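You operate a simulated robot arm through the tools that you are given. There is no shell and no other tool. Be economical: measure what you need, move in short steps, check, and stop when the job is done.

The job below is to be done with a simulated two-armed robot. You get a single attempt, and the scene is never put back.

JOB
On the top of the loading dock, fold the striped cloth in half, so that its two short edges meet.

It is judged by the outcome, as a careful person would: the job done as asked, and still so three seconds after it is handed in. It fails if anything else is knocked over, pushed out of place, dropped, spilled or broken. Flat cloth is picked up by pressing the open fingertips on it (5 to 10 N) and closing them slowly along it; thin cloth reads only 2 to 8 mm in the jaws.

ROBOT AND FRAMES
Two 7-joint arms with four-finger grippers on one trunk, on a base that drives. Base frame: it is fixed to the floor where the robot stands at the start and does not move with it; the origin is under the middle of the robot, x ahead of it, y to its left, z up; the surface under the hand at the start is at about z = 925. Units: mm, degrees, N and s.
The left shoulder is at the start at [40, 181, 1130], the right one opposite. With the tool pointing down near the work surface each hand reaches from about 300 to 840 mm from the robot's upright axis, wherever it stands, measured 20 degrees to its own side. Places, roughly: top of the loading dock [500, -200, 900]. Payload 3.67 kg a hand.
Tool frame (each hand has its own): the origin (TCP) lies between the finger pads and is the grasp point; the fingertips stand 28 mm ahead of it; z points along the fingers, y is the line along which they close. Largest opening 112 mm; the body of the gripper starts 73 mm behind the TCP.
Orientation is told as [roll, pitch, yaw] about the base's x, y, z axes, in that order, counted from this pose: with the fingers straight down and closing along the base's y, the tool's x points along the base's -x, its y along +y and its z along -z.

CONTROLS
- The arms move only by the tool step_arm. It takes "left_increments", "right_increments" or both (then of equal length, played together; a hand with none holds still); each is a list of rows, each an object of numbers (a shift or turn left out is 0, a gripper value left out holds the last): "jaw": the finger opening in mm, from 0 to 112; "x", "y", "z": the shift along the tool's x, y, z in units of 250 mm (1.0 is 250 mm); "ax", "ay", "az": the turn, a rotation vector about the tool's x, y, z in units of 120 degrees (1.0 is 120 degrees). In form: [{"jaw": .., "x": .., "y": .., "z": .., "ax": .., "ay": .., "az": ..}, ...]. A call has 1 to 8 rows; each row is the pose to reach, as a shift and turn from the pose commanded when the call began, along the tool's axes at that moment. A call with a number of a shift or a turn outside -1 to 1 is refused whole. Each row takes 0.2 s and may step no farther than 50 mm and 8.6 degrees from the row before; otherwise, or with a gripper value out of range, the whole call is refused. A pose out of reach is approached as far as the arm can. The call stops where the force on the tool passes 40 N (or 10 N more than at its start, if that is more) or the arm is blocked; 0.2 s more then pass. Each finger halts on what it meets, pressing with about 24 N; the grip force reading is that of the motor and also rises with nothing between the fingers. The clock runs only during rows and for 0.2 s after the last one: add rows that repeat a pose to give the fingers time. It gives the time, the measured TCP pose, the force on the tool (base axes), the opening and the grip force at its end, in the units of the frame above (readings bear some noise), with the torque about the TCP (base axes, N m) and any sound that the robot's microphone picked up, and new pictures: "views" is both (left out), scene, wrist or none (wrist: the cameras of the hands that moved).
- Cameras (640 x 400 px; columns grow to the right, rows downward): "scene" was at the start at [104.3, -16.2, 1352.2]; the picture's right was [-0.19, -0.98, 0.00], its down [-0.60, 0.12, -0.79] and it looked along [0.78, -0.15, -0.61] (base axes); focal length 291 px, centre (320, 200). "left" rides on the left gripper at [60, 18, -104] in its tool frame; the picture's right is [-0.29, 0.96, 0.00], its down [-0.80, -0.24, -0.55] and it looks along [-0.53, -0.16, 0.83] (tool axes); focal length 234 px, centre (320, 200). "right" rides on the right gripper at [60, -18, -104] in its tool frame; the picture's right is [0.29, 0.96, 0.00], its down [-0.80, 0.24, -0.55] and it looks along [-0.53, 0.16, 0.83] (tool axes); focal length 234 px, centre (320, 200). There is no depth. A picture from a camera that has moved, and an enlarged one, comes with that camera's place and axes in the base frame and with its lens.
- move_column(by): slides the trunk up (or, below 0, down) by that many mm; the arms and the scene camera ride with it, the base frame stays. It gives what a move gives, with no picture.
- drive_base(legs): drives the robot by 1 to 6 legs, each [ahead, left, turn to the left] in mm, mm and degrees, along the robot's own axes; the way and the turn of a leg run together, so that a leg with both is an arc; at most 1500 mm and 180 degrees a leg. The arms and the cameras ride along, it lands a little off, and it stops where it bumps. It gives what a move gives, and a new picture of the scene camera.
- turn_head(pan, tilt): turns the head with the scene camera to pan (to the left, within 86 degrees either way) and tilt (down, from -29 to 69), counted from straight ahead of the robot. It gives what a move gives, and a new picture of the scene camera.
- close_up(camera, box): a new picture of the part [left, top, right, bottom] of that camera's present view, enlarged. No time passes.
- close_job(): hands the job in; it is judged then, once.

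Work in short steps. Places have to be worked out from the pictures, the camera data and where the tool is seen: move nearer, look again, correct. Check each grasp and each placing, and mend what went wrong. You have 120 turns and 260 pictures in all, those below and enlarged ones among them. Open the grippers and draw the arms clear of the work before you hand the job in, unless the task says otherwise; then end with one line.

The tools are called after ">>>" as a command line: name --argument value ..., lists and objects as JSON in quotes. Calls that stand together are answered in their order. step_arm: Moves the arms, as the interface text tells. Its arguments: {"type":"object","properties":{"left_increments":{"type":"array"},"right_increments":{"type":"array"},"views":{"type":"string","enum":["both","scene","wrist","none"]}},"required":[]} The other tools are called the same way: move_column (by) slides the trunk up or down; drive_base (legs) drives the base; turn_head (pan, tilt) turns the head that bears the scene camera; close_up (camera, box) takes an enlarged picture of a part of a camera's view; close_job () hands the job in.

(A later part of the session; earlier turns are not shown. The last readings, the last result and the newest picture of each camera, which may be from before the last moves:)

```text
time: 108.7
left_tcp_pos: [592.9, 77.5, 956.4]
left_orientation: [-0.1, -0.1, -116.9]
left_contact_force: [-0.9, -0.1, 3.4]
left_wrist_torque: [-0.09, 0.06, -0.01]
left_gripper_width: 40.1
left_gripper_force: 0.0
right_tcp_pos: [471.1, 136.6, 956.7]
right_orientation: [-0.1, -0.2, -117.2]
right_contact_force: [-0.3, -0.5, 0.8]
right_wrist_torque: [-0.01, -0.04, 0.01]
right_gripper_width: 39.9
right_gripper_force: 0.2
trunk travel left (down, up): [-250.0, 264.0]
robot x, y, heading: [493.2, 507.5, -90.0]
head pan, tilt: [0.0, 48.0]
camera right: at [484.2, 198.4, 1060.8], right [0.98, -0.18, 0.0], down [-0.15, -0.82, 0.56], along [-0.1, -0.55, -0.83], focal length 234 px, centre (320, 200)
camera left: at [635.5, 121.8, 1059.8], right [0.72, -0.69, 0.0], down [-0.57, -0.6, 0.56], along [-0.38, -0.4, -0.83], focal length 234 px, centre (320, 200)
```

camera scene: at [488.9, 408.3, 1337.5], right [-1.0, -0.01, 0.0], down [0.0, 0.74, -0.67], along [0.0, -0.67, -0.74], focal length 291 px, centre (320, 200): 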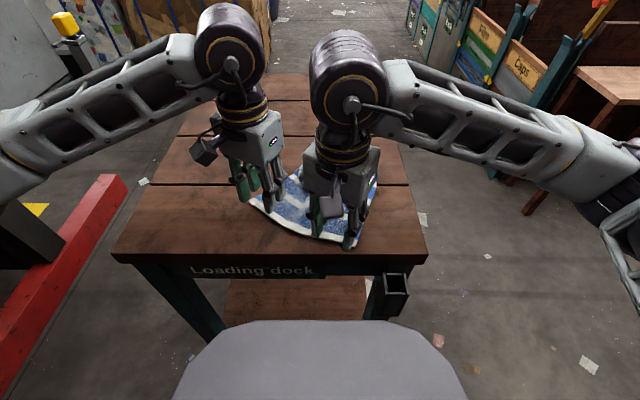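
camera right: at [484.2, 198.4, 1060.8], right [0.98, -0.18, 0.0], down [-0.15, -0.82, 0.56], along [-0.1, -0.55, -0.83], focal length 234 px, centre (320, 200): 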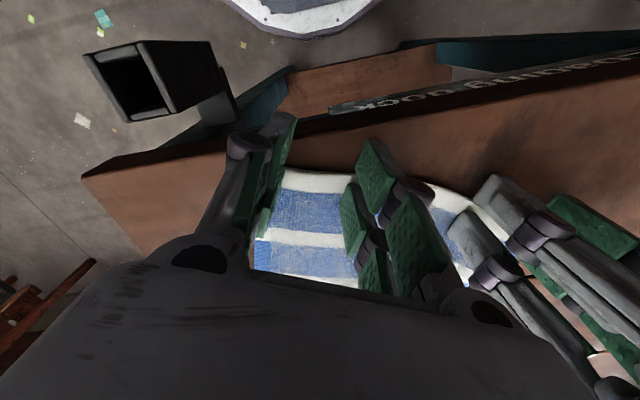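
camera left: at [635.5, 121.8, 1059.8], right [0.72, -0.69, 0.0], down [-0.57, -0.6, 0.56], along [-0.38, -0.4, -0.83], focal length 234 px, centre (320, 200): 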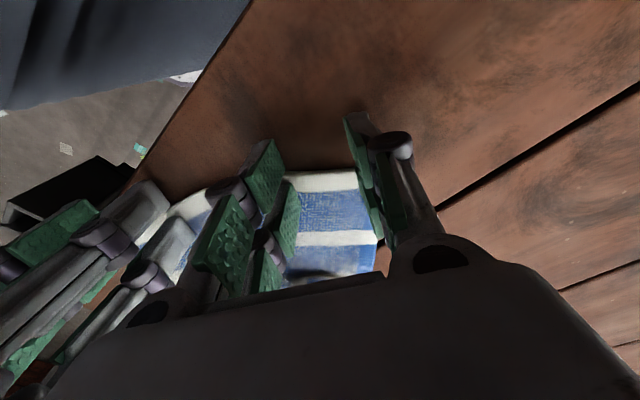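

Far prongs sit fully on the hem on both sides. I press a bit more on the right and close.

>>> step_arm --left_increments '[{"z": 0.005}, {"z": 0.007, "jaw": 34}, {"z": 0.007, "jaw": 28}, {"z": 0.007, "jaw": 22}, {"z": 0.007, "jaw": 16}, {"z": 0.007, "jaw": 10}, {"z": 0.007, "jaw": 4}, {"z": 0.007, "jaw": 0}]' --right_increments '[{"z": 0.01}, {"z": 0.014, "jaw": 34}, {"z": 0.014, "jaw": 28}, {"z": 0.014, "jaw": 22}, {"z": 0.014, "jaw": 16}, {"z": 0.014, "jaw": 10}, {"z": 0.014, "jaw": 4}, {"z": 0.014, "jaw": 0}]' --views "none"

>>> step_arm --left_increments '[{"z": -0.1}, {"z": -0.2}, {"z": -0.3}, {"z": -0.3}]' --right_increments '[{"z": -0.1}, {"z": -0.2}, {"z": -0.3}, {"z": -0.3}]' --views "wrist"

```text
time: 110.5
left_tcp_pos: [593.0, 77.6, 953.8]
left_orientation: [-0.1, -0.2, -116.8]
left_contact_force: [-4.8, 3.4, 8.7]
left_wrist_torque: [-0.04, 0.17, -0.11]
left_gripper_width: 3.7
left_gripper_force: 23.9
right_tcp_pos: [472.4, 138.4, 953.2]
right_orientation: [-0.2, -0.2, -117.1]
right_contact_force: [5.5, -2.3, 18.6]
right_wrist_torque: [-0.34, -0.05, 0.11]
right_gripper_width: 4.5
right_gripper_force: 24.0
trunk travel left (down, up): [-250.0, 264.0]
robot x, y, heading: [493.4, 510.4, -89.4]
head pan, tilt: [0.0, 48.0]
```

```text
time: 111.5
left_tcp_pos: [594.6, 77.6, 1028.3]
left_orientation: [0.0, 0.0, -116.8]
left_contact_force: [-3.5, 1.5, 0.7]
left_wrist_torque: [0.05, 0.1, -0.07]
left_gripper_width: 3.7
left_gripper_force: 24.6
right_tcp_pos: [471.4, 135.1, 1027.3]
right_orientation: [-0.2, -0.1, -117.3]
right_contact_force: [2.9, -2.2, -0.1]
right_wrist_torque: [-0.07, -0.13, 0.04]
right_gripper_width: 4.3
right_gripper_force: 23.7
trunk travel left (down, up): [-250.0, 264.0]
robot x, y, heading: [491.2, 508.1, -89.9]
head pan, tilt: [0.0, 48.0]
camera right: at [483.6, 197.3, 1132.2], right [0.98, -0.18, 0.0], down [-0.15, -0.82, 0.55], along [-0.1, -0.55, -0.83], focal length 234 px, centre (320, 200)
camera left: at [636.3, 122.9, 1132.2], right [0.72, -0.69, 0.0], down [-0.57, -0.6, 0.55], along [-0.38, -0.4, -0.83], focal length 234 px, centre (320, 200)
```

right: 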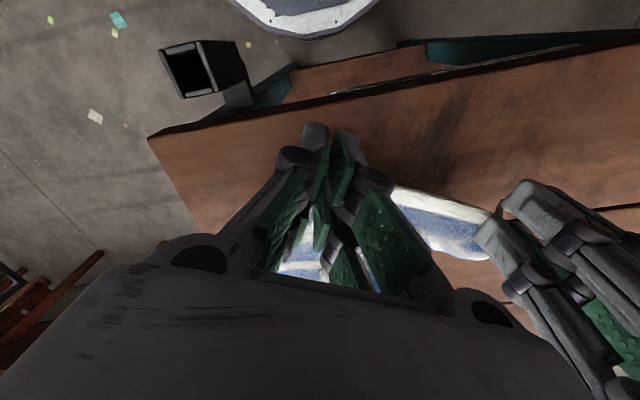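
left: 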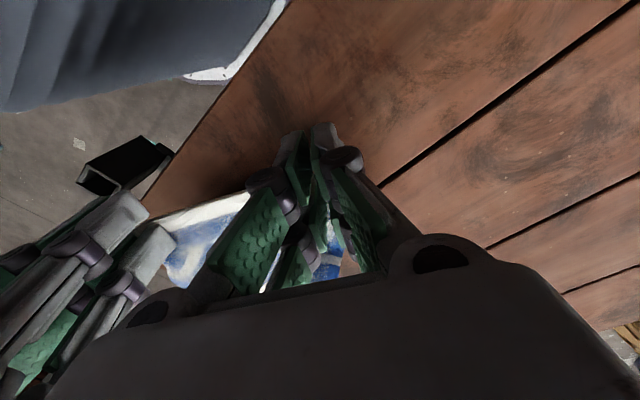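

Both grips are good. I raise the column 240 mm so the cloth hangs free.

>>> move_column --by 240

>>> drive_base --legs '[[-50, 0, 0]]'

```text
time: 114.0
left_tcp_pos: [593.8, 78.3, 1266.9]
left_orientation: [-0.1, -0.1, -116.8]
left_contact_force: [-3.4, 1.4, -0.4]
left_wrist_torque: [0.03, 0.06, -0.08]
left_gripper_width: 3.8
left_gripper_force: 24.2
right_tcp_pos: [471.1, 134.8, 1267.2]
right_orientation: [-0.1, -0.1, -117.2]
right_contact_force: [3.2, -1.2, 1.1]
right_wrist_torque: [-0.06, -0.09, 0.04]
right_gripper_width: 4.3
right_gripper_force: 24.3
trunk travel left (down, up): [-490.0, 24.0]
robot x, y, heading: [489.6, 506.6, -89.7]
head pan, tilt: [0.0, 48.0]
```

```text
time: 114.9
left_tcp_pos: [593.4, 118.0, 1265.3]
left_orientation: [-0.3, 0.5, -116.7]
left_contact_force: [-2.0, 0.6, -0.5]
left_wrist_torque: [0.16, 0.09, -0.06]
left_gripper_width: 3.8
left_gripper_force: 24.0
right_tcp_pos: [471.1, 173.9, 1265.6]
right_orientation: [-0.3, 0.4, -117.2]
right_contact_force: [3.1, -3.6, -0.7]
right_wrist_torque: [0.07, -0.1, 0.09]
right_gripper_width: 4.4
right_gripper_force: 23.9
trunk travel left (down, up): [-490.0, 24.0]
robot x, y, heading: [490.1, 553.5, -89.8]
head pan, tilt: [0.0, 48.0]
camera scene: at [489.4, 446.0, 1576.7], right [-1.0, -0.01, 0.0], down [0.0, 0.75, -0.66], along [0.0, -0.66, -0.75], focal length 291 px, centre (320, 200)
```

scene: 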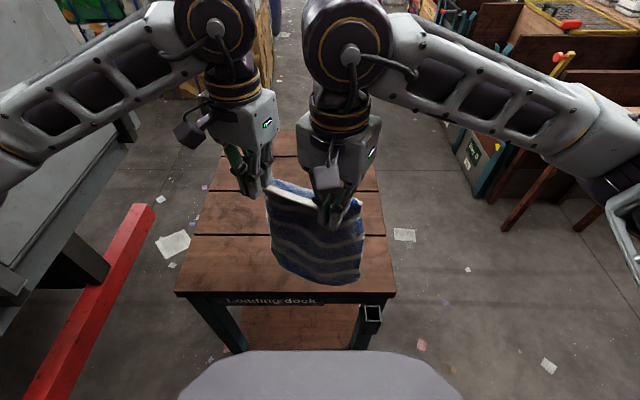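

The cloth hangs free. I square the hands up (yaw −90°) at y≈100, centred on x≈487.

>>> step_arm --left_increments '[{"x": -0.031, "y": -0.014, "az": -0.0455}, {"x": -0.061, "y": -0.028, "az": -0.091}, {"x": -0.092, "y": -0.042, "az": -0.1365}, {"x": -0.122, "y": -0.056, "az": -0.182}, {"x": -0.153, "y": -0.07, "az": -0.2275}, {"x": -0.153, "y": -0.07, "az": -0.2275}, {"x": -0.153, "y": -0.07, "az": -0.2275}]' --right_increments '[{"x": -0.079, "y": -0.01, "az": -0.0455}, {"x": -0.159, "y": -0.02, "az": -0.091}, {"x": -0.238, "y": -0.029, "az": -0.1365}, {"x": -0.318, "y": -0.039, "az": -0.182}, {"x": -0.397, "y": -0.049, "az": -0.2275}, {"x": -0.397, "y": -0.049, "az": -0.2275}, {"x": -0.397, "y": -0.049, "az": -0.2275}]' --views "scene"

>>> close_up --camera "scene" --box '[220, 120, 420, 320]'

```text
time: 116.5
left_tcp_pos: [559.9, 101.4, 1268.3]
left_orientation: [-0.2, 0.0, -89.4]
left_contact_force: [-19.6, 1.3, 1.0]
left_wrist_torque: [0.06, 0.52, -0.39]
left_gripper_width: 4.5
left_gripper_force: 24.1
right_tcp_pos: [416.4, 102.1, 1269.1]
right_orientation: [-0.2, 0.0, -89.8]
right_contact_force: [18.7, -1.6, 0.5]
right_wrist_torque: [-0.03, -0.52, 0.17]
right_gripper_width: 4.6
right_gripper_force: 24.5
trunk travel left (down, up): [-490.0, 24.0]
robot x, y, heading: [495.5, 553.9, -89.6]
head pan, tilt: [0.0, 48.0]
camera scene: at [489.3, 457.0, 1577.5], right [-1.0, -0.01, 0.0], down [0.0, 0.74, -0.67], along [0.0, -0.67, -0.74], focal length 291 px, centre (320, 200)
```

scene: 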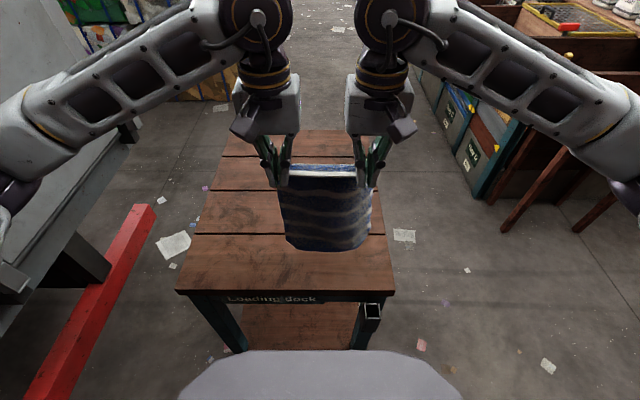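

```text
2.00 times, centred on (320, 220) of scene
camera zoom: at [489.3, 457.0, 1577.5], right [-1.0, -0.01, 0.0], down [0.0, 0.74, -0.67], along [0.0, -0.67, -0.74], focal length 581 px, centre (320, 160)
```

zoom: 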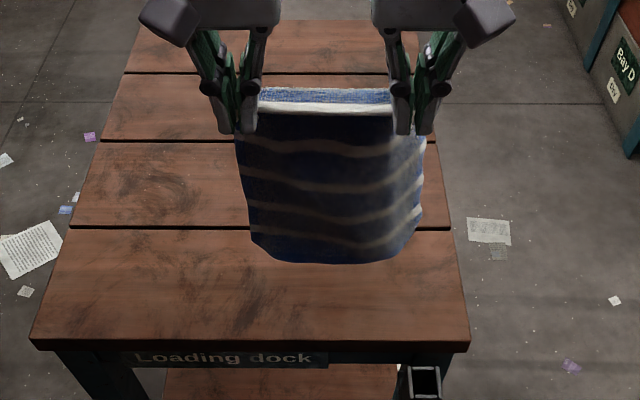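

I relax the lateral tension and lay the lower part down, moving away from me as I lower.

>>> step_arm --left_increments '[{"y": -0.014, "z": 0.08}, {"y": -0.014, "z": 0.16}, {"x": -0.08, "y": -0.014, "z": 0.32}, {"x": -0.2, "y": -0.014, "z": 0.46}, {"x": -0.34, "y": -0.014, "z": 0.59}, {"x": -0.49, "y": -0.014, "z": 0.7}, {"x": -0.64, "y": -0.014, "z": 0.8}, {"x": -0.64, "y": -0.014, "z": 0.8}]' --right_increments '[{"y": 0.014, "z": 0.08}, {"y": 0.014, "z": 0.16}, {"x": -0.08, "y": 0.014, "z": 0.32}, {"x": -0.2, "y": 0.014, "z": 0.46}, {"x": -0.34, "y": 0.014, "z": 0.59}, {"x": -0.49, "y": 0.014, "z": 0.7}, {"x": -0.64, "y": 0.014, "z": 0.8}, {"x": -0.64, "y": 0.014, "z": 0.8}]' --views "scene"

>>> close_up --camera "scene" --box '[230, 120, 410, 300]'

```text
time: 118.3
left_tcp_pos: [557.7, -58.7, 1067.3]
left_orientation: [-0.1, -0.1, -89.6]
left_contact_force: [-8.3, 1.1, -0.4]
left_wrist_torque: [0.01, 0.21, -0.18]
left_gripper_width: 3.9
left_gripper_force: 23.7
right_tcp_pos: [420.3, -58.9, 1067.2]
right_orientation: [-0.2, -0.1, -89.8]
right_contact_force: [8.6, -0.7, 0.4]
right_wrist_torque: [-0.06, -0.26, 0.06]
right_gripper_width: 4.2
right_gripper_force: 24.4
trunk travel left (down, up): [-490.0, 24.0]
robot x, y, heading: [491.0, 553.2, -89.7]
head pan, tilt: [0.0, 48.0]
camera scene: at [489.3, 458.3, 1577.7], right [-1.0, -0.01, 0.0], down [0.0, 0.74, -0.67], along [0.0, -0.67, -0.74], focal length 291 px, centre (320, 200)
```

scene: 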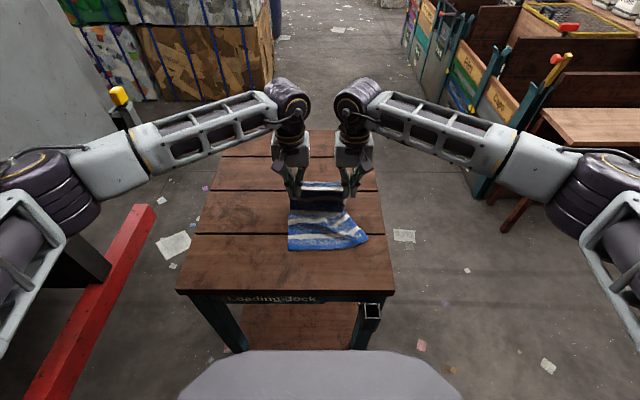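

```text
2.22 times, centred on (320, 210) of scene
camera zoom: at [489.3, 458.3, 1577.7], right [-1.0, -0.01, 0.0], down [0.0, 0.74, -0.67], along [0.0, -0.67, -0.74], focal length 646 px, centre (320, 178)
```

zoom: 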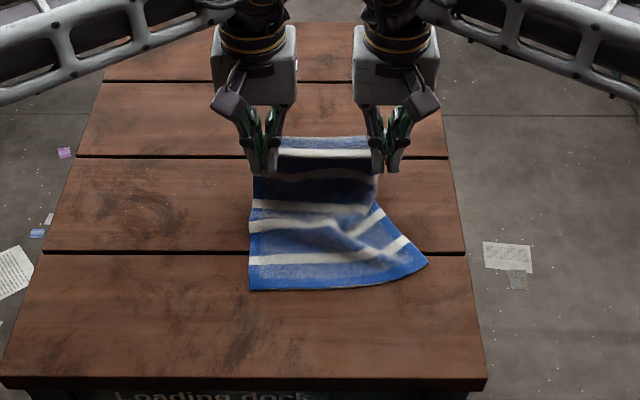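

The topology works: lower half lies toward me with the bottom edge at y≈49 (right corner wrinkled at y≈10). I set the hem down temporarily short of that edge, so I can straighten the bottom right corner first.

>>> step_arm --left_increments '[{"x": 0.09, "z": 0.1}, {"x": 0.17, "z": 0.25}, {"x": 0.22, "z": 0.38}, {"x": 0.23, "z": 0.42}, {"x": 0.23, "z": 0.42, "jaw": 14}, {"x": 0.23, "z": 0.42, "jaw": 30}, {"x": 0.23, "z": 0.25, "jaw": 40}, {"x": 0.23, "z": 0.1}]' --right_increments '[{"x": 0.09, "z": 0.1}, {"x": 0.17, "z": 0.25}, {"x": 0.22, "z": 0.38}, {"x": 0.23, "z": 0.42}, {"x": 0.23, "z": 0.42, "jaw": 14}, {"x": 0.23, "z": 0.42, "jaw": 30}, {"x": 0.23, "z": 0.25, "jaw": 40}, {"x": 0.23, "z": 0.1}]' --views "none"

>>> close_up --camera "scene" --box '[230, 120, 410, 300]'

```text
time: 120.1
left_tcp_pos: [556.8, -0.2, 1042.9]
left_orientation: [-0.2, 0.1, -89.5]
left_contact_force: [0.4, 0.3, -0.6]
left_wrist_torque: [-0.01, 0.0, -0.02]
left_gripper_width: 40.4
left_gripper_force: 0.1
right_tcp_pos: [415.7, -3.7, 1044.4]
right_orientation: [-0.3, 0.0, -89.9]
right_contact_force: [0.1, -0.4, -0.2]
right_wrist_torque: [-0.02, 0.02, 0.03]
right_gripper_width: 40.0
right_gripper_force: 0.0
trunk travel left (down, up): [-490.0, 24.0]
robot x, y, heading: [489.1, 558.6, -89.7]
head pan, tilt: [0.0, 48.0]
```

```text
2.22 times, centred on (320, 210) of scene
camera zoom: at [489.1, 458.0, 1577.7], right [-1.0, -0.01, 0.0], down [0.0, 0.74, -0.67], along [0.0, -0.67, -0.74], focal length 646 px, centre (320, 178)
```

zoom: 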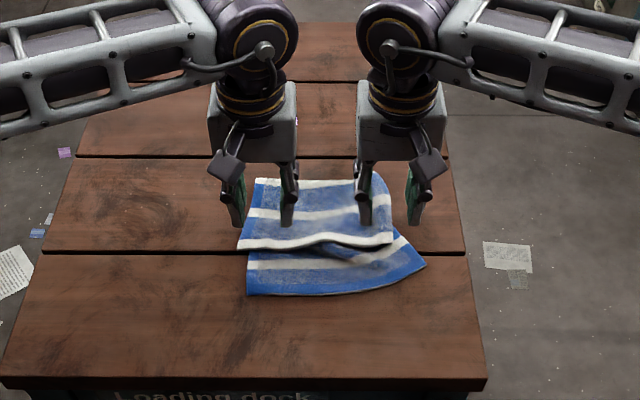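

Excellent: the hem now lies flat with no curl. I straighten the bottom layer: left hand pins its left part while the right hand presses near the right corner and drags it outward.

>>> step_arm --left_increments '[{"x": 0.13, "y": -0.036, "z": 0.05, "jaw": 20}, {"x": 0.13, "y": -0.036, "z": 0.2}, {"x": 0.13, "y": -0.036, "z": 0.32}, {"x": 0.13, "y": -0.036, "z": 0.35}, {"x": 0.13, "y": -0.036, "z": 0.358}, {"x": 0.13, "y": -0.036, "z": 0.358}]' --right_increments '[{"x": 0.1, "y": -0.11, "z": 0.05, "jaw": 20}, {"x": 0.1, "y": -0.11, "z": 0.2}, {"x": 0.1, "y": -0.11, "z": 0.32}, {"x": 0.1, "y": -0.11, "z": 0.35}, {"x": 0.1, "y": -0.11, "z": 0.36}, {"x": 0.1, "y": -0.11, "z": 0.36}]' --views "none"

>>> close_up --camera "scene" --box '[230, 140, 410, 280]'

```text
time: 121.5
left_tcp_pos: [547.2, 29.0, 956.0]
left_orientation: [-0.3, -0.2, -89.5]
left_contact_force: [0.3, -3.6, 13.9]
left_wrist_torque: [-0.08, 0.0, 0.01]
left_gripper_width: 20.0
left_gripper_force: 0.2
right_tcp_pos: [390.3, 22.7, 954.7]
right_orientation: [-0.1, -0.3, -89.9]
right_contact_force: [-1.1, -0.3, 16.9]
right_wrist_torque: [-0.15, -0.07, -0.03]
right_gripper_width: 19.7
right_gripper_force: 0.1
trunk travel left (down, up): [-490.0, 24.0]
robot x, y, heading: [487.4, 558.0, -89.7]
head pan, tilt: [0.0, 48.0]
```

```text
2.86 times, centred on (320, 210) of scene
camera zoom: at [489.1, 459.1, 1577.9], right [-1.0, -0.01, 0.0], down [0.0, 0.74, -0.67], along [0.0, -0.67, -0.74], focal length 830 px, centre (320, 171)
```

zoom: 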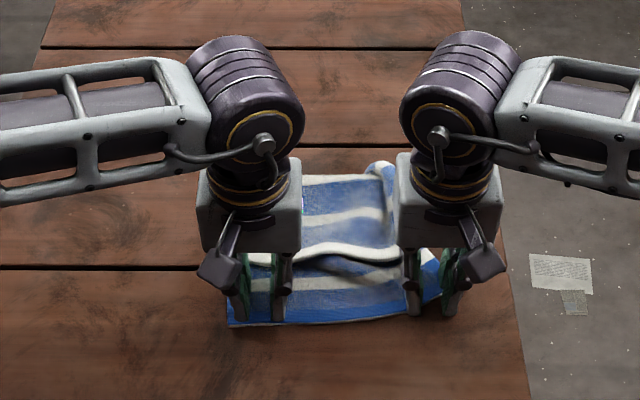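

>>> step_arm --right_increments '[{"x": 0.03, "y": -0.01}, {"x": 0.06, "y": -0.02}, {"x": 0.09, "y": -0.03}, {"x": 0.12, "y": -0.045}, {"x": 0.12, "y": -0.06}, {"x": 0.12, "y": -0.06, "z": -0.1}, {"x": 0.12, "y": -0.2, "z": -0.25}, {"x": 0.12, "y": -0.36, "z": -0.35}]' --left_increments '[{}, {}, {}, {}, {}, {"z": -0.1}, {"y": 0.14, "z": -0.25}, {"y": 0.3, "z": -0.35}]' --views "none"

>>> close_up --camera "scene" --box '[230, 140, 410, 280]'

```text
refused: row 7 steps farther than a row can; nothing moved
```

```text
2.86 times, centred on (320, 210) of scene
camera zoom: at [489.1, 459.1, 1577.9], right [-1.0, -0.01, 0.0], down [0.0, 0.74, -0.67], along [0.0, -0.67, -0.74], focal length 830 px, centre (320, 171)
```

zoom: 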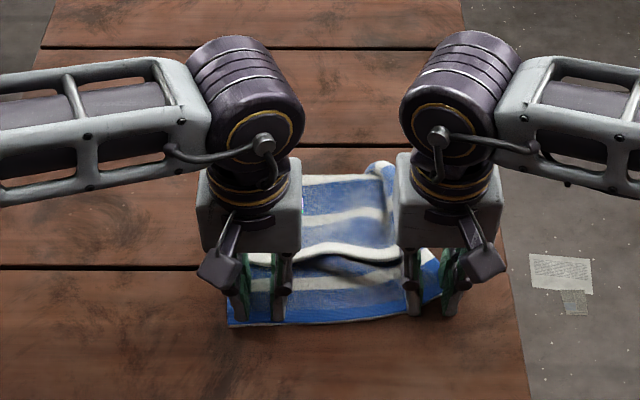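

A row was too long; I repeat the drag with gentler withdrawal steps.

>>> step_arm --right_increments '[{"x": 0.03, "y": -0.01}, {"x": 0.06, "y": -0.02}, {"x": 0.09, "y": -0.03}, {"x": 0.12, "y": -0.045}, {"x": 0.12, "y": -0.06}, {"x": 0.12, "y": -0.06, "z": -0.15}, {"x": 0.12, "y": -0.16, "z": -0.3}, {"x": 0.12, "y": -0.3, "z": -0.4}]' --left_increments '[{}, {}, {}, {}, {}, {"z": -0.15}, {"y": 0.1, "z": -0.3}, {"y": 0.24, "z": -0.4}]' --views "none"

>>> close_up --camera "scene" --box '[230, 140, 410, 280]'

```text
time: 123.3
left_tcp_pos: [609.0, 31.6, 1055.3]
left_orientation: [-0.2, 0.1, -89.5]
left_contact_force: [-0.1, -0.3, -0.1]
left_wrist_torque: [-0.01, 0.0, -0.02]
left_gripper_width: 19.9
left_gripper_force: 0.1
right_tcp_pos: [315.8, 54.0, 1053.7]
right_orientation: [-0.2, 0.0, -89.8]
right_contact_force: [1.2, 1.1, 0.1]
right_wrist_torque: [-0.01, -0.01, 0.01]
right_gripper_width: 20.1
right_gripper_force: 0.1
trunk travel left (down, up): [-490.0, 24.0]
robot x, y, heading: [489.5, 554.2, -89.8]
head pan, tilt: [0.0, 48.0]
```

```text
2.86 times, centred on (320, 210) of scene
camera zoom: at [489.5, 458.1, 1577.6], right [-1.0, -0.01, 0.0], down [0.0, 0.74, -0.67], along [0.0, -0.67, -0.74], focal length 830 px, centre (320, 171)
```

zoom: 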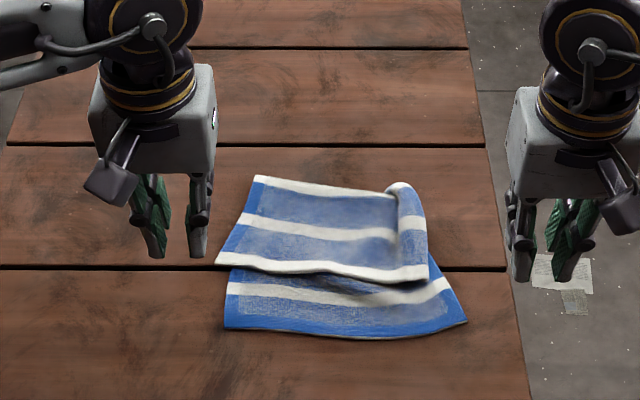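

The bottom edge is now straight (y≈60, x 356–575). Next I re-grasp the top hem (≈(589,−3) to (388,14)) with the fingers tilted the other way (−18°), so only the far prongs touch it.

>>> step_arm --left_increments '[{"x": -0.036, "y": -0.053, "z": 0.04, "ay": 0.0375, "jaw": 34}, {"x": -0.071, "y": -0.106, "z": 0.1, "ay": 0.075}, {"x": -0.107, "y": -0.159, "z": 0.17, "ay": 0.1125}, {"x": -0.142, "y": -0.212, "z": 0.26, "ay": 0.15}, {"x": -0.142, "y": -0.212, "z": 0.26, "ay": 0.15}]' --right_increments '[{"x": -0.047, "y": 0.105, "z": 0.04, "ay": 0.0375, "jaw": 34}, {"x": -0.094, "y": 0.21, "z": 0.1, "ay": 0.075}, {"x": -0.141, "y": 0.316, "z": 0.17, "ay": 0.1125}, {"x": -0.188, "y": 0.421, "z": 0.255, "ay": 0.15}, {"x": -0.188, "y": 0.421, "z": 0.255, "ay": 0.15}]' --views "wrist"

>>> close_up --camera "scene" --box '[230, 140, 410, 280]'

```text
time: 124.5
left_tcp_pos: [555.2, -3.8, 988.6]
left_orientation: [0.0, 18.1, -89.6]
left_contact_force: [-0.4, 1.0, 0.1]
left_wrist_torque: [-0.02, 0.0, 0.01]
left_gripper_width: 34.0
left_gripper_force: 0.0
right_tcp_pos: [419.8, 8.5, 988.3]
right_orientation: [-0.1, 18.0, -89.9]
right_contact_force: [-0.7, 0.6, 0.0]
right_wrist_torque: [-0.01, -0.05, 0.03]
right_gripper_width: 34.2
right_gripper_force: 0.1
trunk travel left (down, up): [-490.0, 24.0]
robot x, y, heading: [490.8, 556.3, -89.7]
head pan, tilt: [0.0, 48.0]
camera right: at [403.1, 33.3, 1106.9], right [0.96, 0.28, 0.09], down [0.24, -0.93, 0.28], along [0.16, -0.25, -0.96], focal length 234 px, centre (320, 200)
camera left: at [573.0, 19.7, 1106.6], right [0.96, -0.27, -0.09], down [-0.23, -0.93, 0.28], along [-0.16, -0.25, -0.96], focal length 234 px, centre (320, 200)
```

right: 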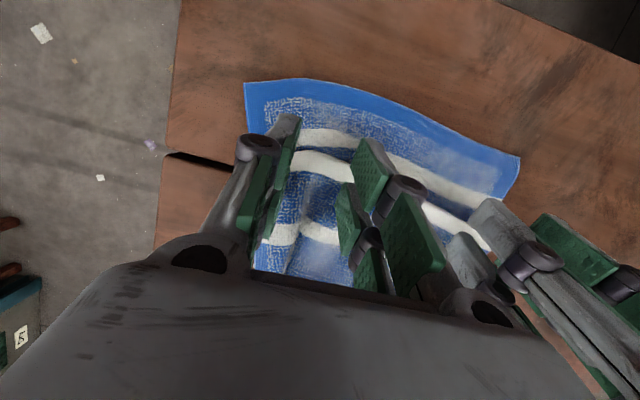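
left: 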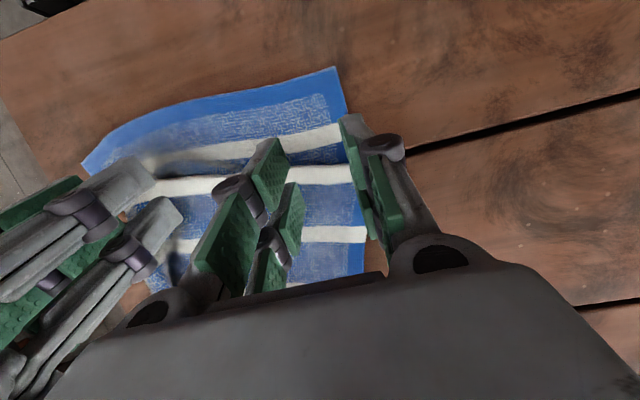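

```text
2.86 times, centred on (320, 210) of scene
camera zoom: at [488.9, 458.0, 1577.6], right [-1.0, -0.01, 0.0], down [0.0, 0.74, -0.67], along [0.0, -0.67, -0.74], focal length 830 px, centre (320, 171)
```

zoom: 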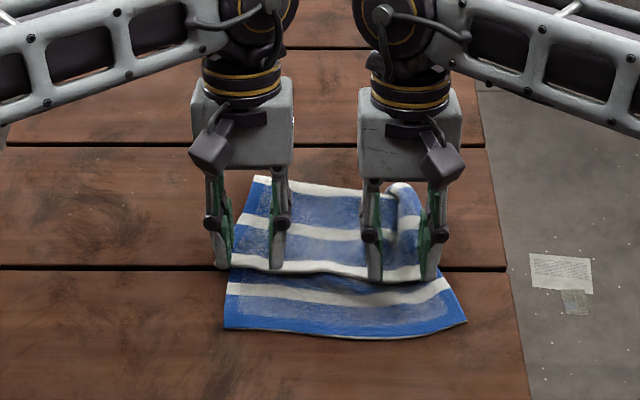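

>>> step_arm --left_increments '[{"x": -0.025, "z": 0.045}, {"x": -0.037, "z": 0.072}, {"x": -0.039, "z": 0.08}, {"x": -0.039, "z": 0.08}]' --right_increments '[{"x": 0.0, "z": 0.05}, {"x": -0.009, "z": 0.08}, {"x": -0.012, "z": 0.088}, {"x": -0.012, "z": 0.088}]' --views "wrist"

>>> close_up --camera "scene" --box '[270, 190, 390, 270]'

```text
time: 125.5
left_tcp_pos: [554.7, -7.5, 965.4]
left_orientation: [-0.1, 18.2, -89.5]
left_contact_force: [-0.1, 0.8, 1.8]
left_wrist_torque: [-0.02, -0.03, -0.01]
left_gripper_width: 34.2
left_gripper_force: 0.1
right_tcp_pos: [420.9, 9.6, 966.5]
right_orientation: [-0.3, 17.9, -90.0]
right_contact_force: [0.0, -0.5, 2.9]
right_wrist_torque: [-0.01, -0.02, -0.02]
right_gripper_width: 34.0
right_gripper_force: 0.0
trunk travel left (down, up): [-490.0, 24.0]
robot x, y, heading: [489.1, 557.4, -89.8]
head pan, tilt: [0.0, 48.0]
camera right: at [403.5, 35.3, 1084.3], right [0.96, 0.28, 0.09], down [0.24, -0.93, 0.28], along [0.16, -0.25, -0.96], focal length 234 px, centre (320, 200)
camera left: at [572.2, 15.8, 1083.0], right [0.96, -0.26, -0.09], down [-0.23, -0.93, 0.28], along [-0.16, -0.25, -0.96], focal length 234 px, centre (320, 200)
```

right: 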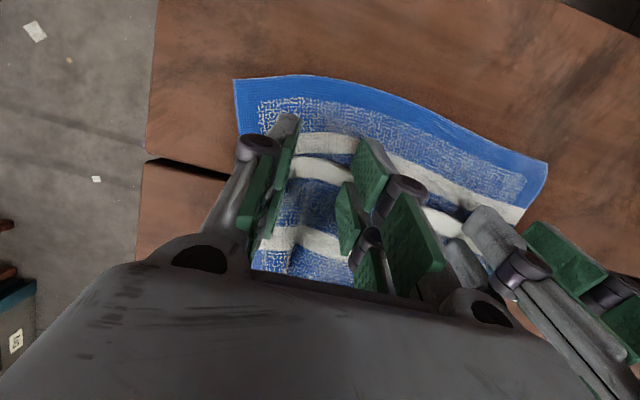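
left: 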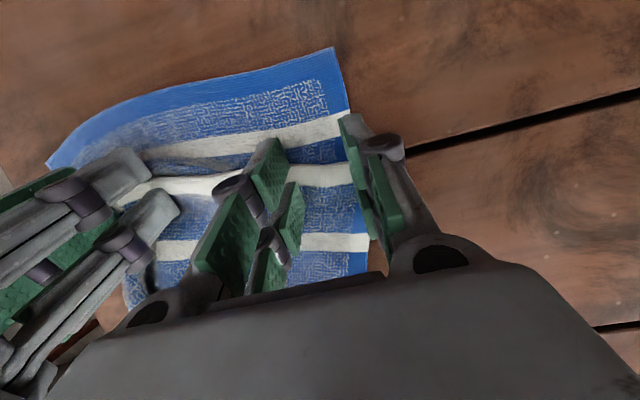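

```text
5.00 times, centred on (330, 230) of scene
camera zoom: at [489.3, 456.7, 1577.5], right [-1.0, -0.01, 0.0], down [0.0, 0.74, -0.67], along [0.0, -0.67, -0.74], focal length 1453 px, centre (270, 50)
```

zoom: 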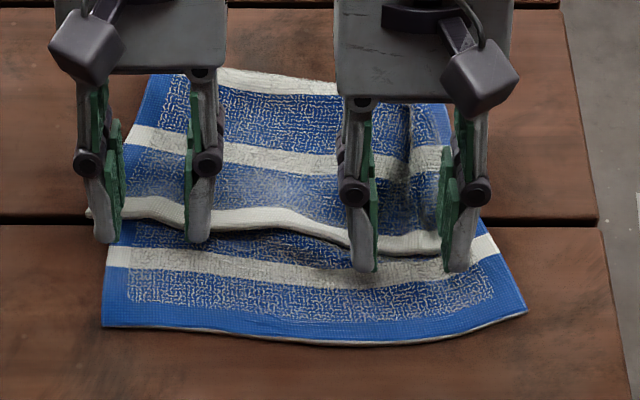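

Far prongs are on the hem with light contact. I press a little and close.

>>> step_arm --left_increments '[{"x": -0.003, "z": 0.01}, {"x": -0.003, "z": 0.01, "jaw": 28}, {"x": -0.003, "z": 0.01, "jaw": 22}, {"x": -0.003, "z": 0.01, "jaw": 16}, {"x": -0.003, "z": 0.01, "jaw": 10}, {"x": -0.003, "z": 0.01, "jaw": 5}, {"x": -0.003, "z": 0.01, "jaw": 0}, {"x": -0.003, "z": 0.01, "jaw": 0}]' --right_increments '[{"x": -0.003, "z": 0.008}, {"x": -0.003, "z": 0.008, "jaw": 28}, {"x": -0.003, "z": 0.008, "jaw": 22}, {"x": -0.003, "z": 0.008, "jaw": 16}, {"x": -0.003, "z": 0.008, "jaw": 10}, {"x": -0.003, "z": 0.008, "jaw": 5}, {"x": -0.003, "z": 0.008, "jaw": 0}, {"x": -0.003, "z": 0.008, "jaw": 0}]' --views "none"

>>> step_arm --left_increments '[{"x": 0.03, "z": -0.08}, {"x": 0.05, "z": -0.16}, {"x": 0.05, "z": -0.16}]' --right_increments '[{"x": 0.03, "z": -0.08}, {"x": 0.05, "z": -0.16}, {"x": 0.05, "z": -0.16}]' --views "none"

>>> close_up --camera "scene" --box '[250, 160, 400, 270]'

```text
time: 127.3
left_tcp_pos: [554.7, -8.3, 963.2]
left_orientation: [-0.2, 18.2, -89.6]
left_contact_force: [-7.9, 1.6, 3.4]
left_wrist_torque: [0.02, 0.25, -0.13]
left_gripper_width: 7.2
left_gripper_force: 23.7
right_tcp_pos: [420.5, 9.3, 965.0]
right_orientation: [0.0, 18.0, -89.9]
right_contact_force: [8.7, -0.8, 2.4]
right_wrist_torque: [-0.07, -0.28, 0.07]
right_gripper_width: 4.7
right_gripper_force: 23.6
trunk travel left (down, up): [-490.0, 24.0]
robot x, y, heading: [489.3, 554.3, -89.9]
head pan, tilt: [0.0, 48.0]
```

```text
time: 128.1
left_tcp_pos: [555.2, -10.2, 1003.6]
left_orientation: [-0.1, 18.2, -89.4]
left_contact_force: [-8.7, 1.1, -0.4]
left_wrist_torque: [0.06, 0.27, -0.17]
left_gripper_width: 7.3
left_gripper_force: 24.0
right_tcp_pos: [422.1, 9.0, 1005.9]
right_orientation: [-0.2, 18.0, -90.0]
right_contact_force: [7.8, -1.5, 0.1]
right_wrist_torque: [-0.01, -0.28, 0.09]
right_gripper_width: 4.6
right_gripper_force: 23.6
trunk travel left (down, up): [-490.0, 24.0]
robot x, y, heading: [492.0, 554.0, -89.5]
head pan, tilt: [0.0, 48.0]
```

```text
3.64 times, centred on (325, 215) of scene
camera zoom: at [489.2, 455.9, 1577.4], right [-1.0, -0.01, 0.0], down [0.0, 0.74, -0.67], along [0.0, -0.67, -0.74], focal length 1057 px, centre (302, 146)
```

zoom: 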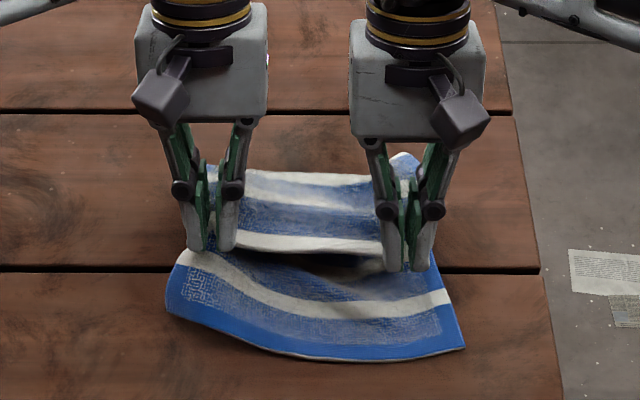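

The right took one layer, but the left (7 mm) caught the bottom layer as well. I open the left hand here so the bottom layer drops, and look.

>>> step_arm --left_increments '[{"jaw": 20}, {"jaw": 36}, {"z": -0.08}, {"z": -0.16}]' --views "wrist"

>>> close_up --camera "scene" --box '[250, 160, 400, 270]'

```text
time: 129.1
left_tcp_pos: [555.5, -22.9, 1044.6]
left_orientation: [-0.1, 18.2, -89.5]
left_contact_force: [0.1, -0.5, 0.2]
left_wrist_torque: [-0.02, -0.05, -0.01]
left_gripper_width: 35.9
left_gripper_force: 0.1
right_tcp_pos: [420.9, 9.4, 1005.9]
right_orientation: [-0.3, 18.0, -90.1]
right_contact_force: [0.6, -0.2, 0.3]
right_wrist_torque: [-0.01, 0.05, 0.0]
right_gripper_width: 4.1
right_gripper_force: 24.5
trunk travel left (down, up): [-490.0, 24.0]
robot x, y, heading: [484.3, 557.4, -89.7]
head pan, tilt: [0.0, 48.0]
camera left: at [572.6, 2.7, 1161.9], right [0.96, -0.27, -0.09], down [-0.23, -0.93, 0.28], along [-0.16, -0.25, -0.96], focal length 234 px, centre (320, 200)
```

left: 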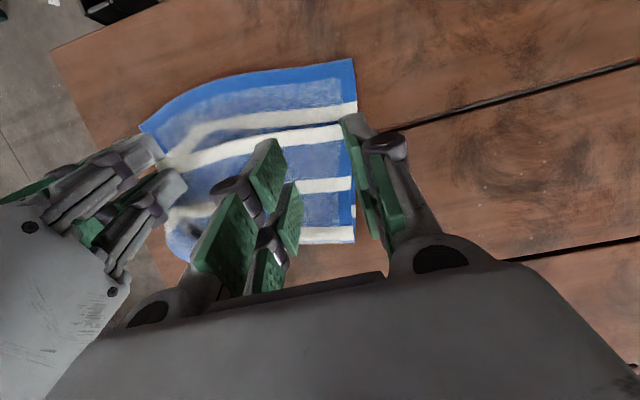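

```text
3.64 times, centred on (325, 215) of scene
camera zoom: at [489.0, 456.7, 1577.5], right [-1.0, -0.01, 0.0], down [0.0, 0.74, -0.67], along [0.0, -0.67, -0.74], focal length 1057 px, centre (302, 146)
```

zoom: 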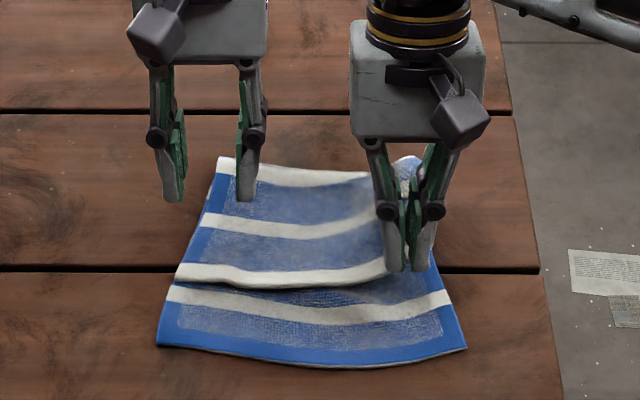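

The left side fell back neatly (hem at y≈9). I re-approach with the left hand using a lighter press (z≈966).

>>> step_arm --left_increments '[{"x": 0.05, "z": 0.1}, {"x": 0.04, "z": 0.22}, {"x": 0.02, "z": 0.3}, {"x": 0.012, "z": 0.325}, {"x": 0.011, "z": 0.329}, {"x": 0.011, "z": 0.329}]' --views "none"

>>> close_up --camera "left" --box '[160, 40, 440, 260]'

```text
time: 130.5
left_tcp_pos: [555.4, 5.5, 965.8]
left_orientation: [-0.1, 18.1, -89.5]
left_contact_force: [0.8, 0.0, 1.0]
left_wrist_torque: [-0.03, -0.02, -0.03]
left_gripper_width: 35.9
left_gripper_force: 0.0
right_tcp_pos: [422.2, 9.1, 1006.2]
right_orientation: [-0.2, 18.0, -89.9]
right_contact_force: [0.5, -0.1, 0.0]
right_wrist_torque: [0.02, 0.02, 0.01]
right_gripper_width: 4.1
right_gripper_force: 24.1
trunk travel left (down, up): [-490.0, 24.0]
robot x, y, heading: [491.8, 553.4, -89.7]
head pan, tilt: [0.0, 48.0]
```

```text
1.82 times, centred on (300, 150) of left
camera zoom: at [573.3, 30.5, 1083.6], right [0.96, -0.26, -0.09], down [-0.23, -0.93, 0.28], along [-0.16, -0.25, -0.96], focal length 426 px, centre (356, 291)
```

zoom: 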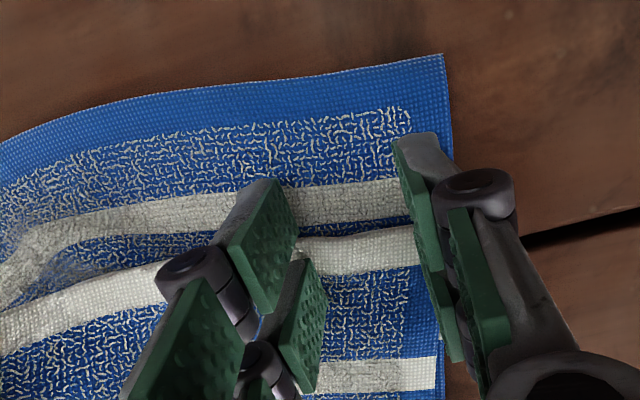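

The far prong lies well on the hem and the near prong hovers over the lower layer. I close with a light press.

>>> step_arm --left_increments '[{"x": -0.001, "z": 0.004}, {"x": -0.001, "z": 0.004, "jaw": 30}, {"x": -0.001, "z": 0.004, "jaw": 24}, {"x": -0.001, "z": 0.004, "jaw": 18}, {"x": -0.001, "z": 0.004, "jaw": 12}, {"x": -0.001, "z": 0.004, "jaw": 6}, {"x": -0.001, "z": 0.004, "jaw": 0}, {"x": -0.001, "z": 0.004, "jaw": 0}]' --views "none"

>>> step_arm --left_increments '[{"x": 0.03, "z": -0.08}, {"x": 0.05, "z": -0.16}, {"x": 0.05, "z": -0.16}]' --views "none"

>>> close_up --camera "scene" --box '[250, 160, 400, 270]'

```text
time: 132.3
left_tcp_pos: [555.5, 6.9, 964.5]
left_orientation: [-0.3, 18.1, -89.5]
left_contact_force: [-3.3, 0.0, 1.8]
left_wrist_torque: [-0.04, 0.08, -0.16]
left_gripper_width: 5.8
left_gripper_force: 24.1
right_tcp_pos: [421.9, 9.6, 1006.8]
right_orientation: [-0.1, 18.0, -89.8]
right_contact_force: [3.3, -0.6, -1.4]
right_wrist_torque: [0.0, -0.1, 0.05]
right_gripper_width: 4.5
right_gripper_force: 24.4
trunk travel left (down, up): [-490.0, 24.0]
robot x, y, heading: [492.0, 557.6, -89.7]
head pan, tilt: [0.0, 48.0]
```

```text
time: 133.1
left_tcp_pos: [557.1, 4.6, 1006.3]
left_orientation: [-0.1, 18.0, -89.5]
left_contact_force: [-1.5, 0.1, -0.4]
left_wrist_torque: [-0.03, -0.01, -0.05]
left_gripper_width: 6.0
left_gripper_force: 24.6
right_tcp_pos: [422.0, 9.6, 1007.5]
right_orientation: [-0.2, 18.1, -90.0]
right_contact_force: [-0.4, -0.6, -0.2]
right_wrist_torque: [0.0, 0.03, -0.03]
right_gripper_width: 4.3
right_gripper_force: 24.4
trunk travel left (down, up): [-490.0, 24.0]
robot x, y, heading: [490.9, 555.6, -90.0]
head pan, tilt: [0.0, 48.0]
```

```text
3.64 times, centred on (325, 215) of scene
camera zoom: at [489.3, 456.2, 1577.5], right [-1.0, -0.01, 0.0], down [0.0, 0.74, -0.67], along [0.0, -0.67, -0.74], focal length 1057 px, centre (302, 146)
```

zoom: 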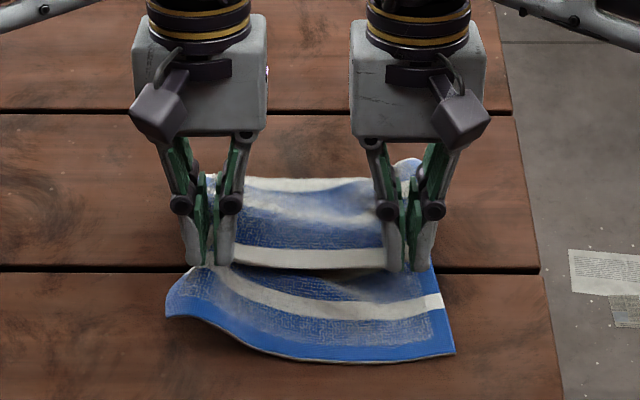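

The near prong still snags the lower layer on the left. I release, tilt the left hand further (−33°) so that prong stays well clear, and come back to just above the hem.

>>> step_arm --left_increments '[{"jaw": 20}, {"jaw": 36}, {"x": 0.037, "z": -0.114}, {"x": 0.022, "z": -0.114, "ay": 0.06}, {"x": -0.024, "z": -0.029, "ay": 0.125}, {"x": -0.05, "z": 0.051, "ay": 0.125}, {"x": -0.05, "z": 0.051, "ay": 0.125}]' --views "none"

>>> close_up --camera "left" --box '[160, 40, 440, 260]'

>>> close_up --camera "scene" --box '[250, 160, 400, 270]'

```text
time: 134.7
left_tcp_pos: [555.5, -2.6, 991.9]
left_orientation: [-0.2, 33.1, -89.6]
left_contact_force: [0.5, 0.4, 0.5]
left_wrist_torque: [-0.02, 0.0, 0.06]
left_gripper_width: 35.9
left_gripper_force: 0.1
right_tcp_pos: [421.0, 9.1, 1006.4]
right_orientation: [-0.3, 18.1, -89.9]
right_contact_force: [0.4, 0.0, 1.3]
right_wrist_torque: [-0.02, 0.02, -0.01]
right_gripper_width: 4.3
right_gripper_force: 23.8
trunk travel left (down, up): [-490.0, 24.0]
robot x, y, heading: [488.6, 554.5, -89.8]
head pan, tilt: [0.0, 48.0]
```

```text
1.82 times, centred on (300, 150) of left
camera zoom: at [573.3, -9.4, 1111.4], right [0.96, -0.23, -0.16], down [-0.23, -0.97, 0.03], along [-0.16, 0.01, -0.99], focal length 426 px, centre (356, 291)
```

zoom: 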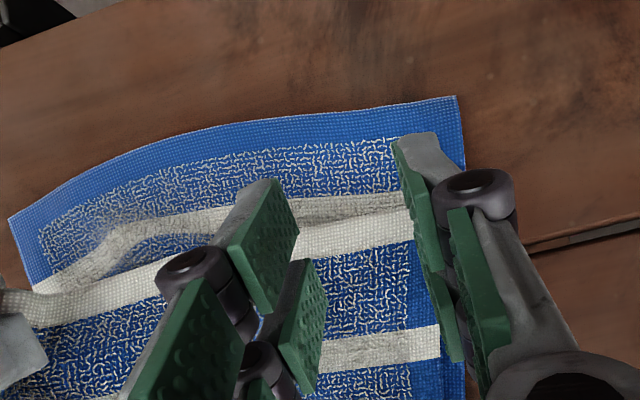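

```text
3.64 times, centred on (325, 215) of scene
camera zoom: at [489.4, 456.7, 1577.5], right [-1.0, -0.01, 0.0], down [0.0, 0.74, -0.67], along [0.0, -0.67, -0.74], focal length 1057 px, centre (302, 146)
```

zoom: 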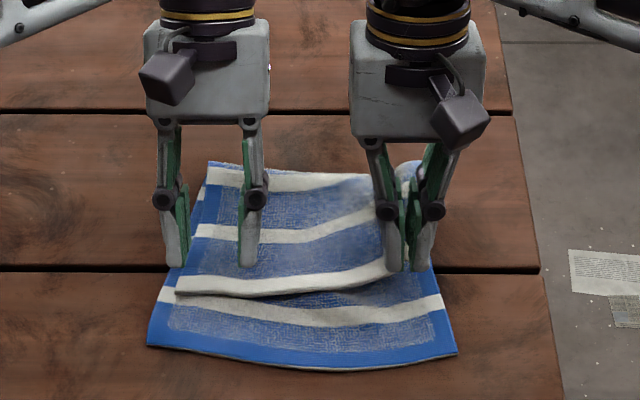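

Hem on the left is now at y≈21. I approach it at −33°, then close lightly.

>>> step_arm --left_increments '[{"x": 0.02, "y": -0.02, "z": 0.06}, {"x": -0.006, "y": -0.02, "z": 0.1}, {"x": -0.009, "y": -0.02, "z": 0.106}, {"x": -0.01, "y": -0.02, "z": 0.108}]' --views "none"

>>> close_up --camera "left" --box '[160, 40, 440, 260]'

```text
time: 135.7
left_tcp_pos: [550.2, 10.0, 967.7]
left_orientation: [-0.3, 33.0, -89.6]
left_contact_force: [-1.1, -0.2, 2.1]
left_wrist_torque: [-0.02, 0.0, -0.01]
left_gripper_width: 36.2
left_gripper_force: 0.3
right_tcp_pos: [421.8, 9.9, 1007.4]
right_orientation: [-0.2, 18.0, -90.0]
right_contact_force: [-0.4, 0.6, -0.7]
right_wrist_torque: [0.0, 0.04, 0.03]
right_gripper_width: 4.3
right_gripper_force: 23.6
trunk travel left (down, up): [-490.0, 24.0]
robot x, y, heading: [490.1, 557.1, -89.6]
head pan, tilt: [0.0, 48.0]
```

```text
1.82 times, centred on (300, 150) of left
camera zoom: at [568.6, 4.0, 1087.5], right [0.96, -0.23, -0.16], down [-0.23, -0.97, 0.03], along [-0.16, 0.01, -0.99], focal length 426 px, centre (356, 291)
```

zoom: 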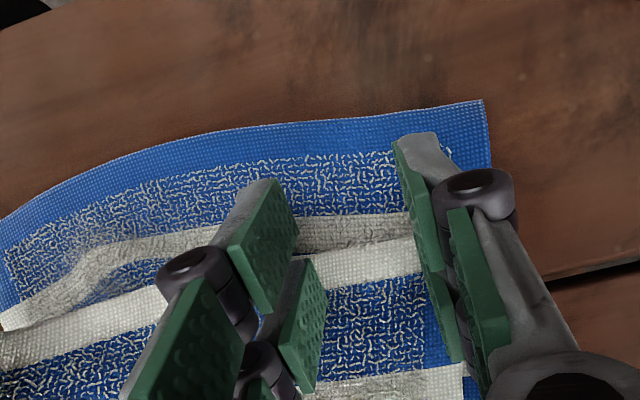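

Contact 2 N, hem under the far prong. Close and lift.

>>> step_arm --left_increments '[{"jaw": 30}, {"jaw": 24}, {"jaw": 18}, {"jaw": 12}, {"jaw": 6}, {"jaw": 0}, {"jaw": 0}, {"jaw": 0}]' --views "none"

>>> step_arm --left_increments '[{"x": 0.04, "z": -0.07}, {"x": 0.09, "z": -0.14}, {"x": 0.09, "z": -0.14}]' --views "none"

>>> close_up --camera "scene" --box '[250, 160, 400, 270]'

```text
time: 137.5
left_tcp_pos: [549.6, 9.9, 967.4]
left_orientation: [-0.3, 33.1, -89.6]
left_contact_force: [-4.0, -1.2, 2.4]
left_wrist_torque: [-0.01, 0.17, -0.07]
left_gripper_width: 7.0
left_gripper_force: 23.8
right_tcp_pos: [421.4, 10.0, 1007.5]
right_orientation: [-0.2, 18.0, -89.9]
right_contact_force: [4.9, 1.4, -1.3]
right_wrist_torque: [0.02, -0.12, 0.04]
right_gripper_width: 4.1
right_gripper_force: 23.9
trunk travel left (down, up): [-490.0, 24.0]
robot x, y, heading: [490.9, 555.6, -89.7]
head pan, tilt: [0.0, 48.0]
```

```text
time: 138.3
left_tcp_pos: [550.9, 9.1, 1009.2]
left_orientation: [-0.1, 33.1, -89.5]
left_contact_force: [-1.0, -0.6, -0.6]
left_wrist_torque: [-0.03, 0.01, -0.03]
left_gripper_width: 6.9
left_gripper_force: 24.0
right_tcp_pos: [422.2, 9.2, 1006.4]
right_orientation: [-0.2, 18.0, -90.1]
right_contact_force: [0.6, 0.4, -0.1]
right_wrist_torque: [0.04, 0.01, 0.0]
right_gripper_width: 4.4
right_gripper_force: 24.0
trunk travel left (down, up): [-490.0, 24.0]
robot x, y, heading: [491.6, 552.8, -89.7]
head pan, tilt: [0.0, 48.0]
```

```text
3.64 times, centred on (325, 215) of scene
camera zoom: at [489.2, 456.2, 1577.5], right [-1.0, -0.01, 0.0], down [0.0, 0.74, -0.67], along [0.0, -0.67, -0.74], focal length 1057 px, centre (302, 146)
```

zoom: 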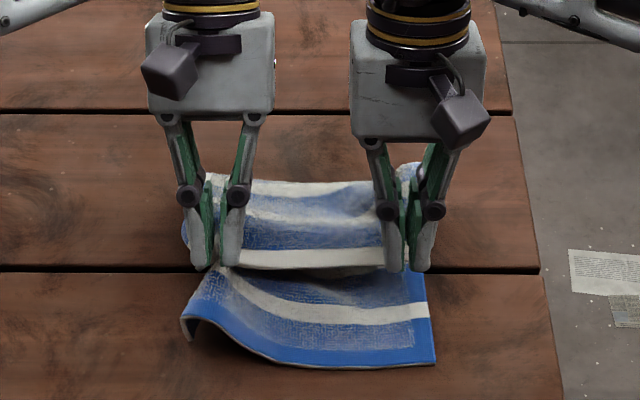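

The left grip again took both layers, nested. I try opening just a few millimetres so the inner (bottom) layer drops out while the outer hem stays, then re-close.

>>> step_arm --left_increments '[{"jaw": 9}, {"jaw": 11}, {"jaw": 12}, {"jaw": 12}, {"jaw": 6}, {"jaw": 0}, {"jaw": 0}]' --views "none"

>>> close_up --camera "scene" --box '[250, 160, 400, 270]'

```text
time: 139.9
left_tcp_pos: [551.2, 10.8, 1008.2]
left_orientation: [-0.3, 33.1, -89.6]
left_contact_force: [-0.9, 0.4, 0.1]
left_wrist_torque: [0.0, 0.04, -0.02]
left_gripper_width: 6.4
left_gripper_force: 23.7
right_tcp_pos: [421.3, 9.7, 1006.1]
right_orientation: [-0.1, 18.0, -89.9]
right_contact_force: [0.6, -0.5, -0.8]
right_wrist_torque: [-0.02, 0.0, 0.03]
right_gripper_width: 4.3
right_gripper_force: 24.2
trunk travel left (down, up): [-490.0, 24.0]
robot x, y, heading: [489.4, 556.5, -89.7]
head pan, tilt: [0.0, 48.0]
```

```text
3.64 times, centred on (325, 215) of scene
camera zoom: at [489.2, 456.5, 1577.5], right [-1.0, -0.01, 0.0], down [0.0, 0.74, -0.67], along [0.0, -0.67, -0.74], focal length 1057 px, centre (302, 146)
```

zoom: 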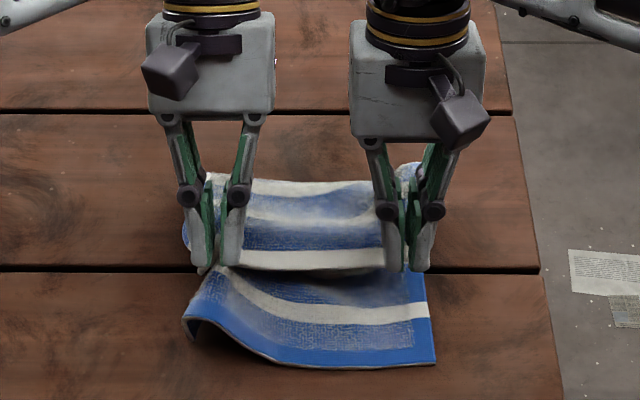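

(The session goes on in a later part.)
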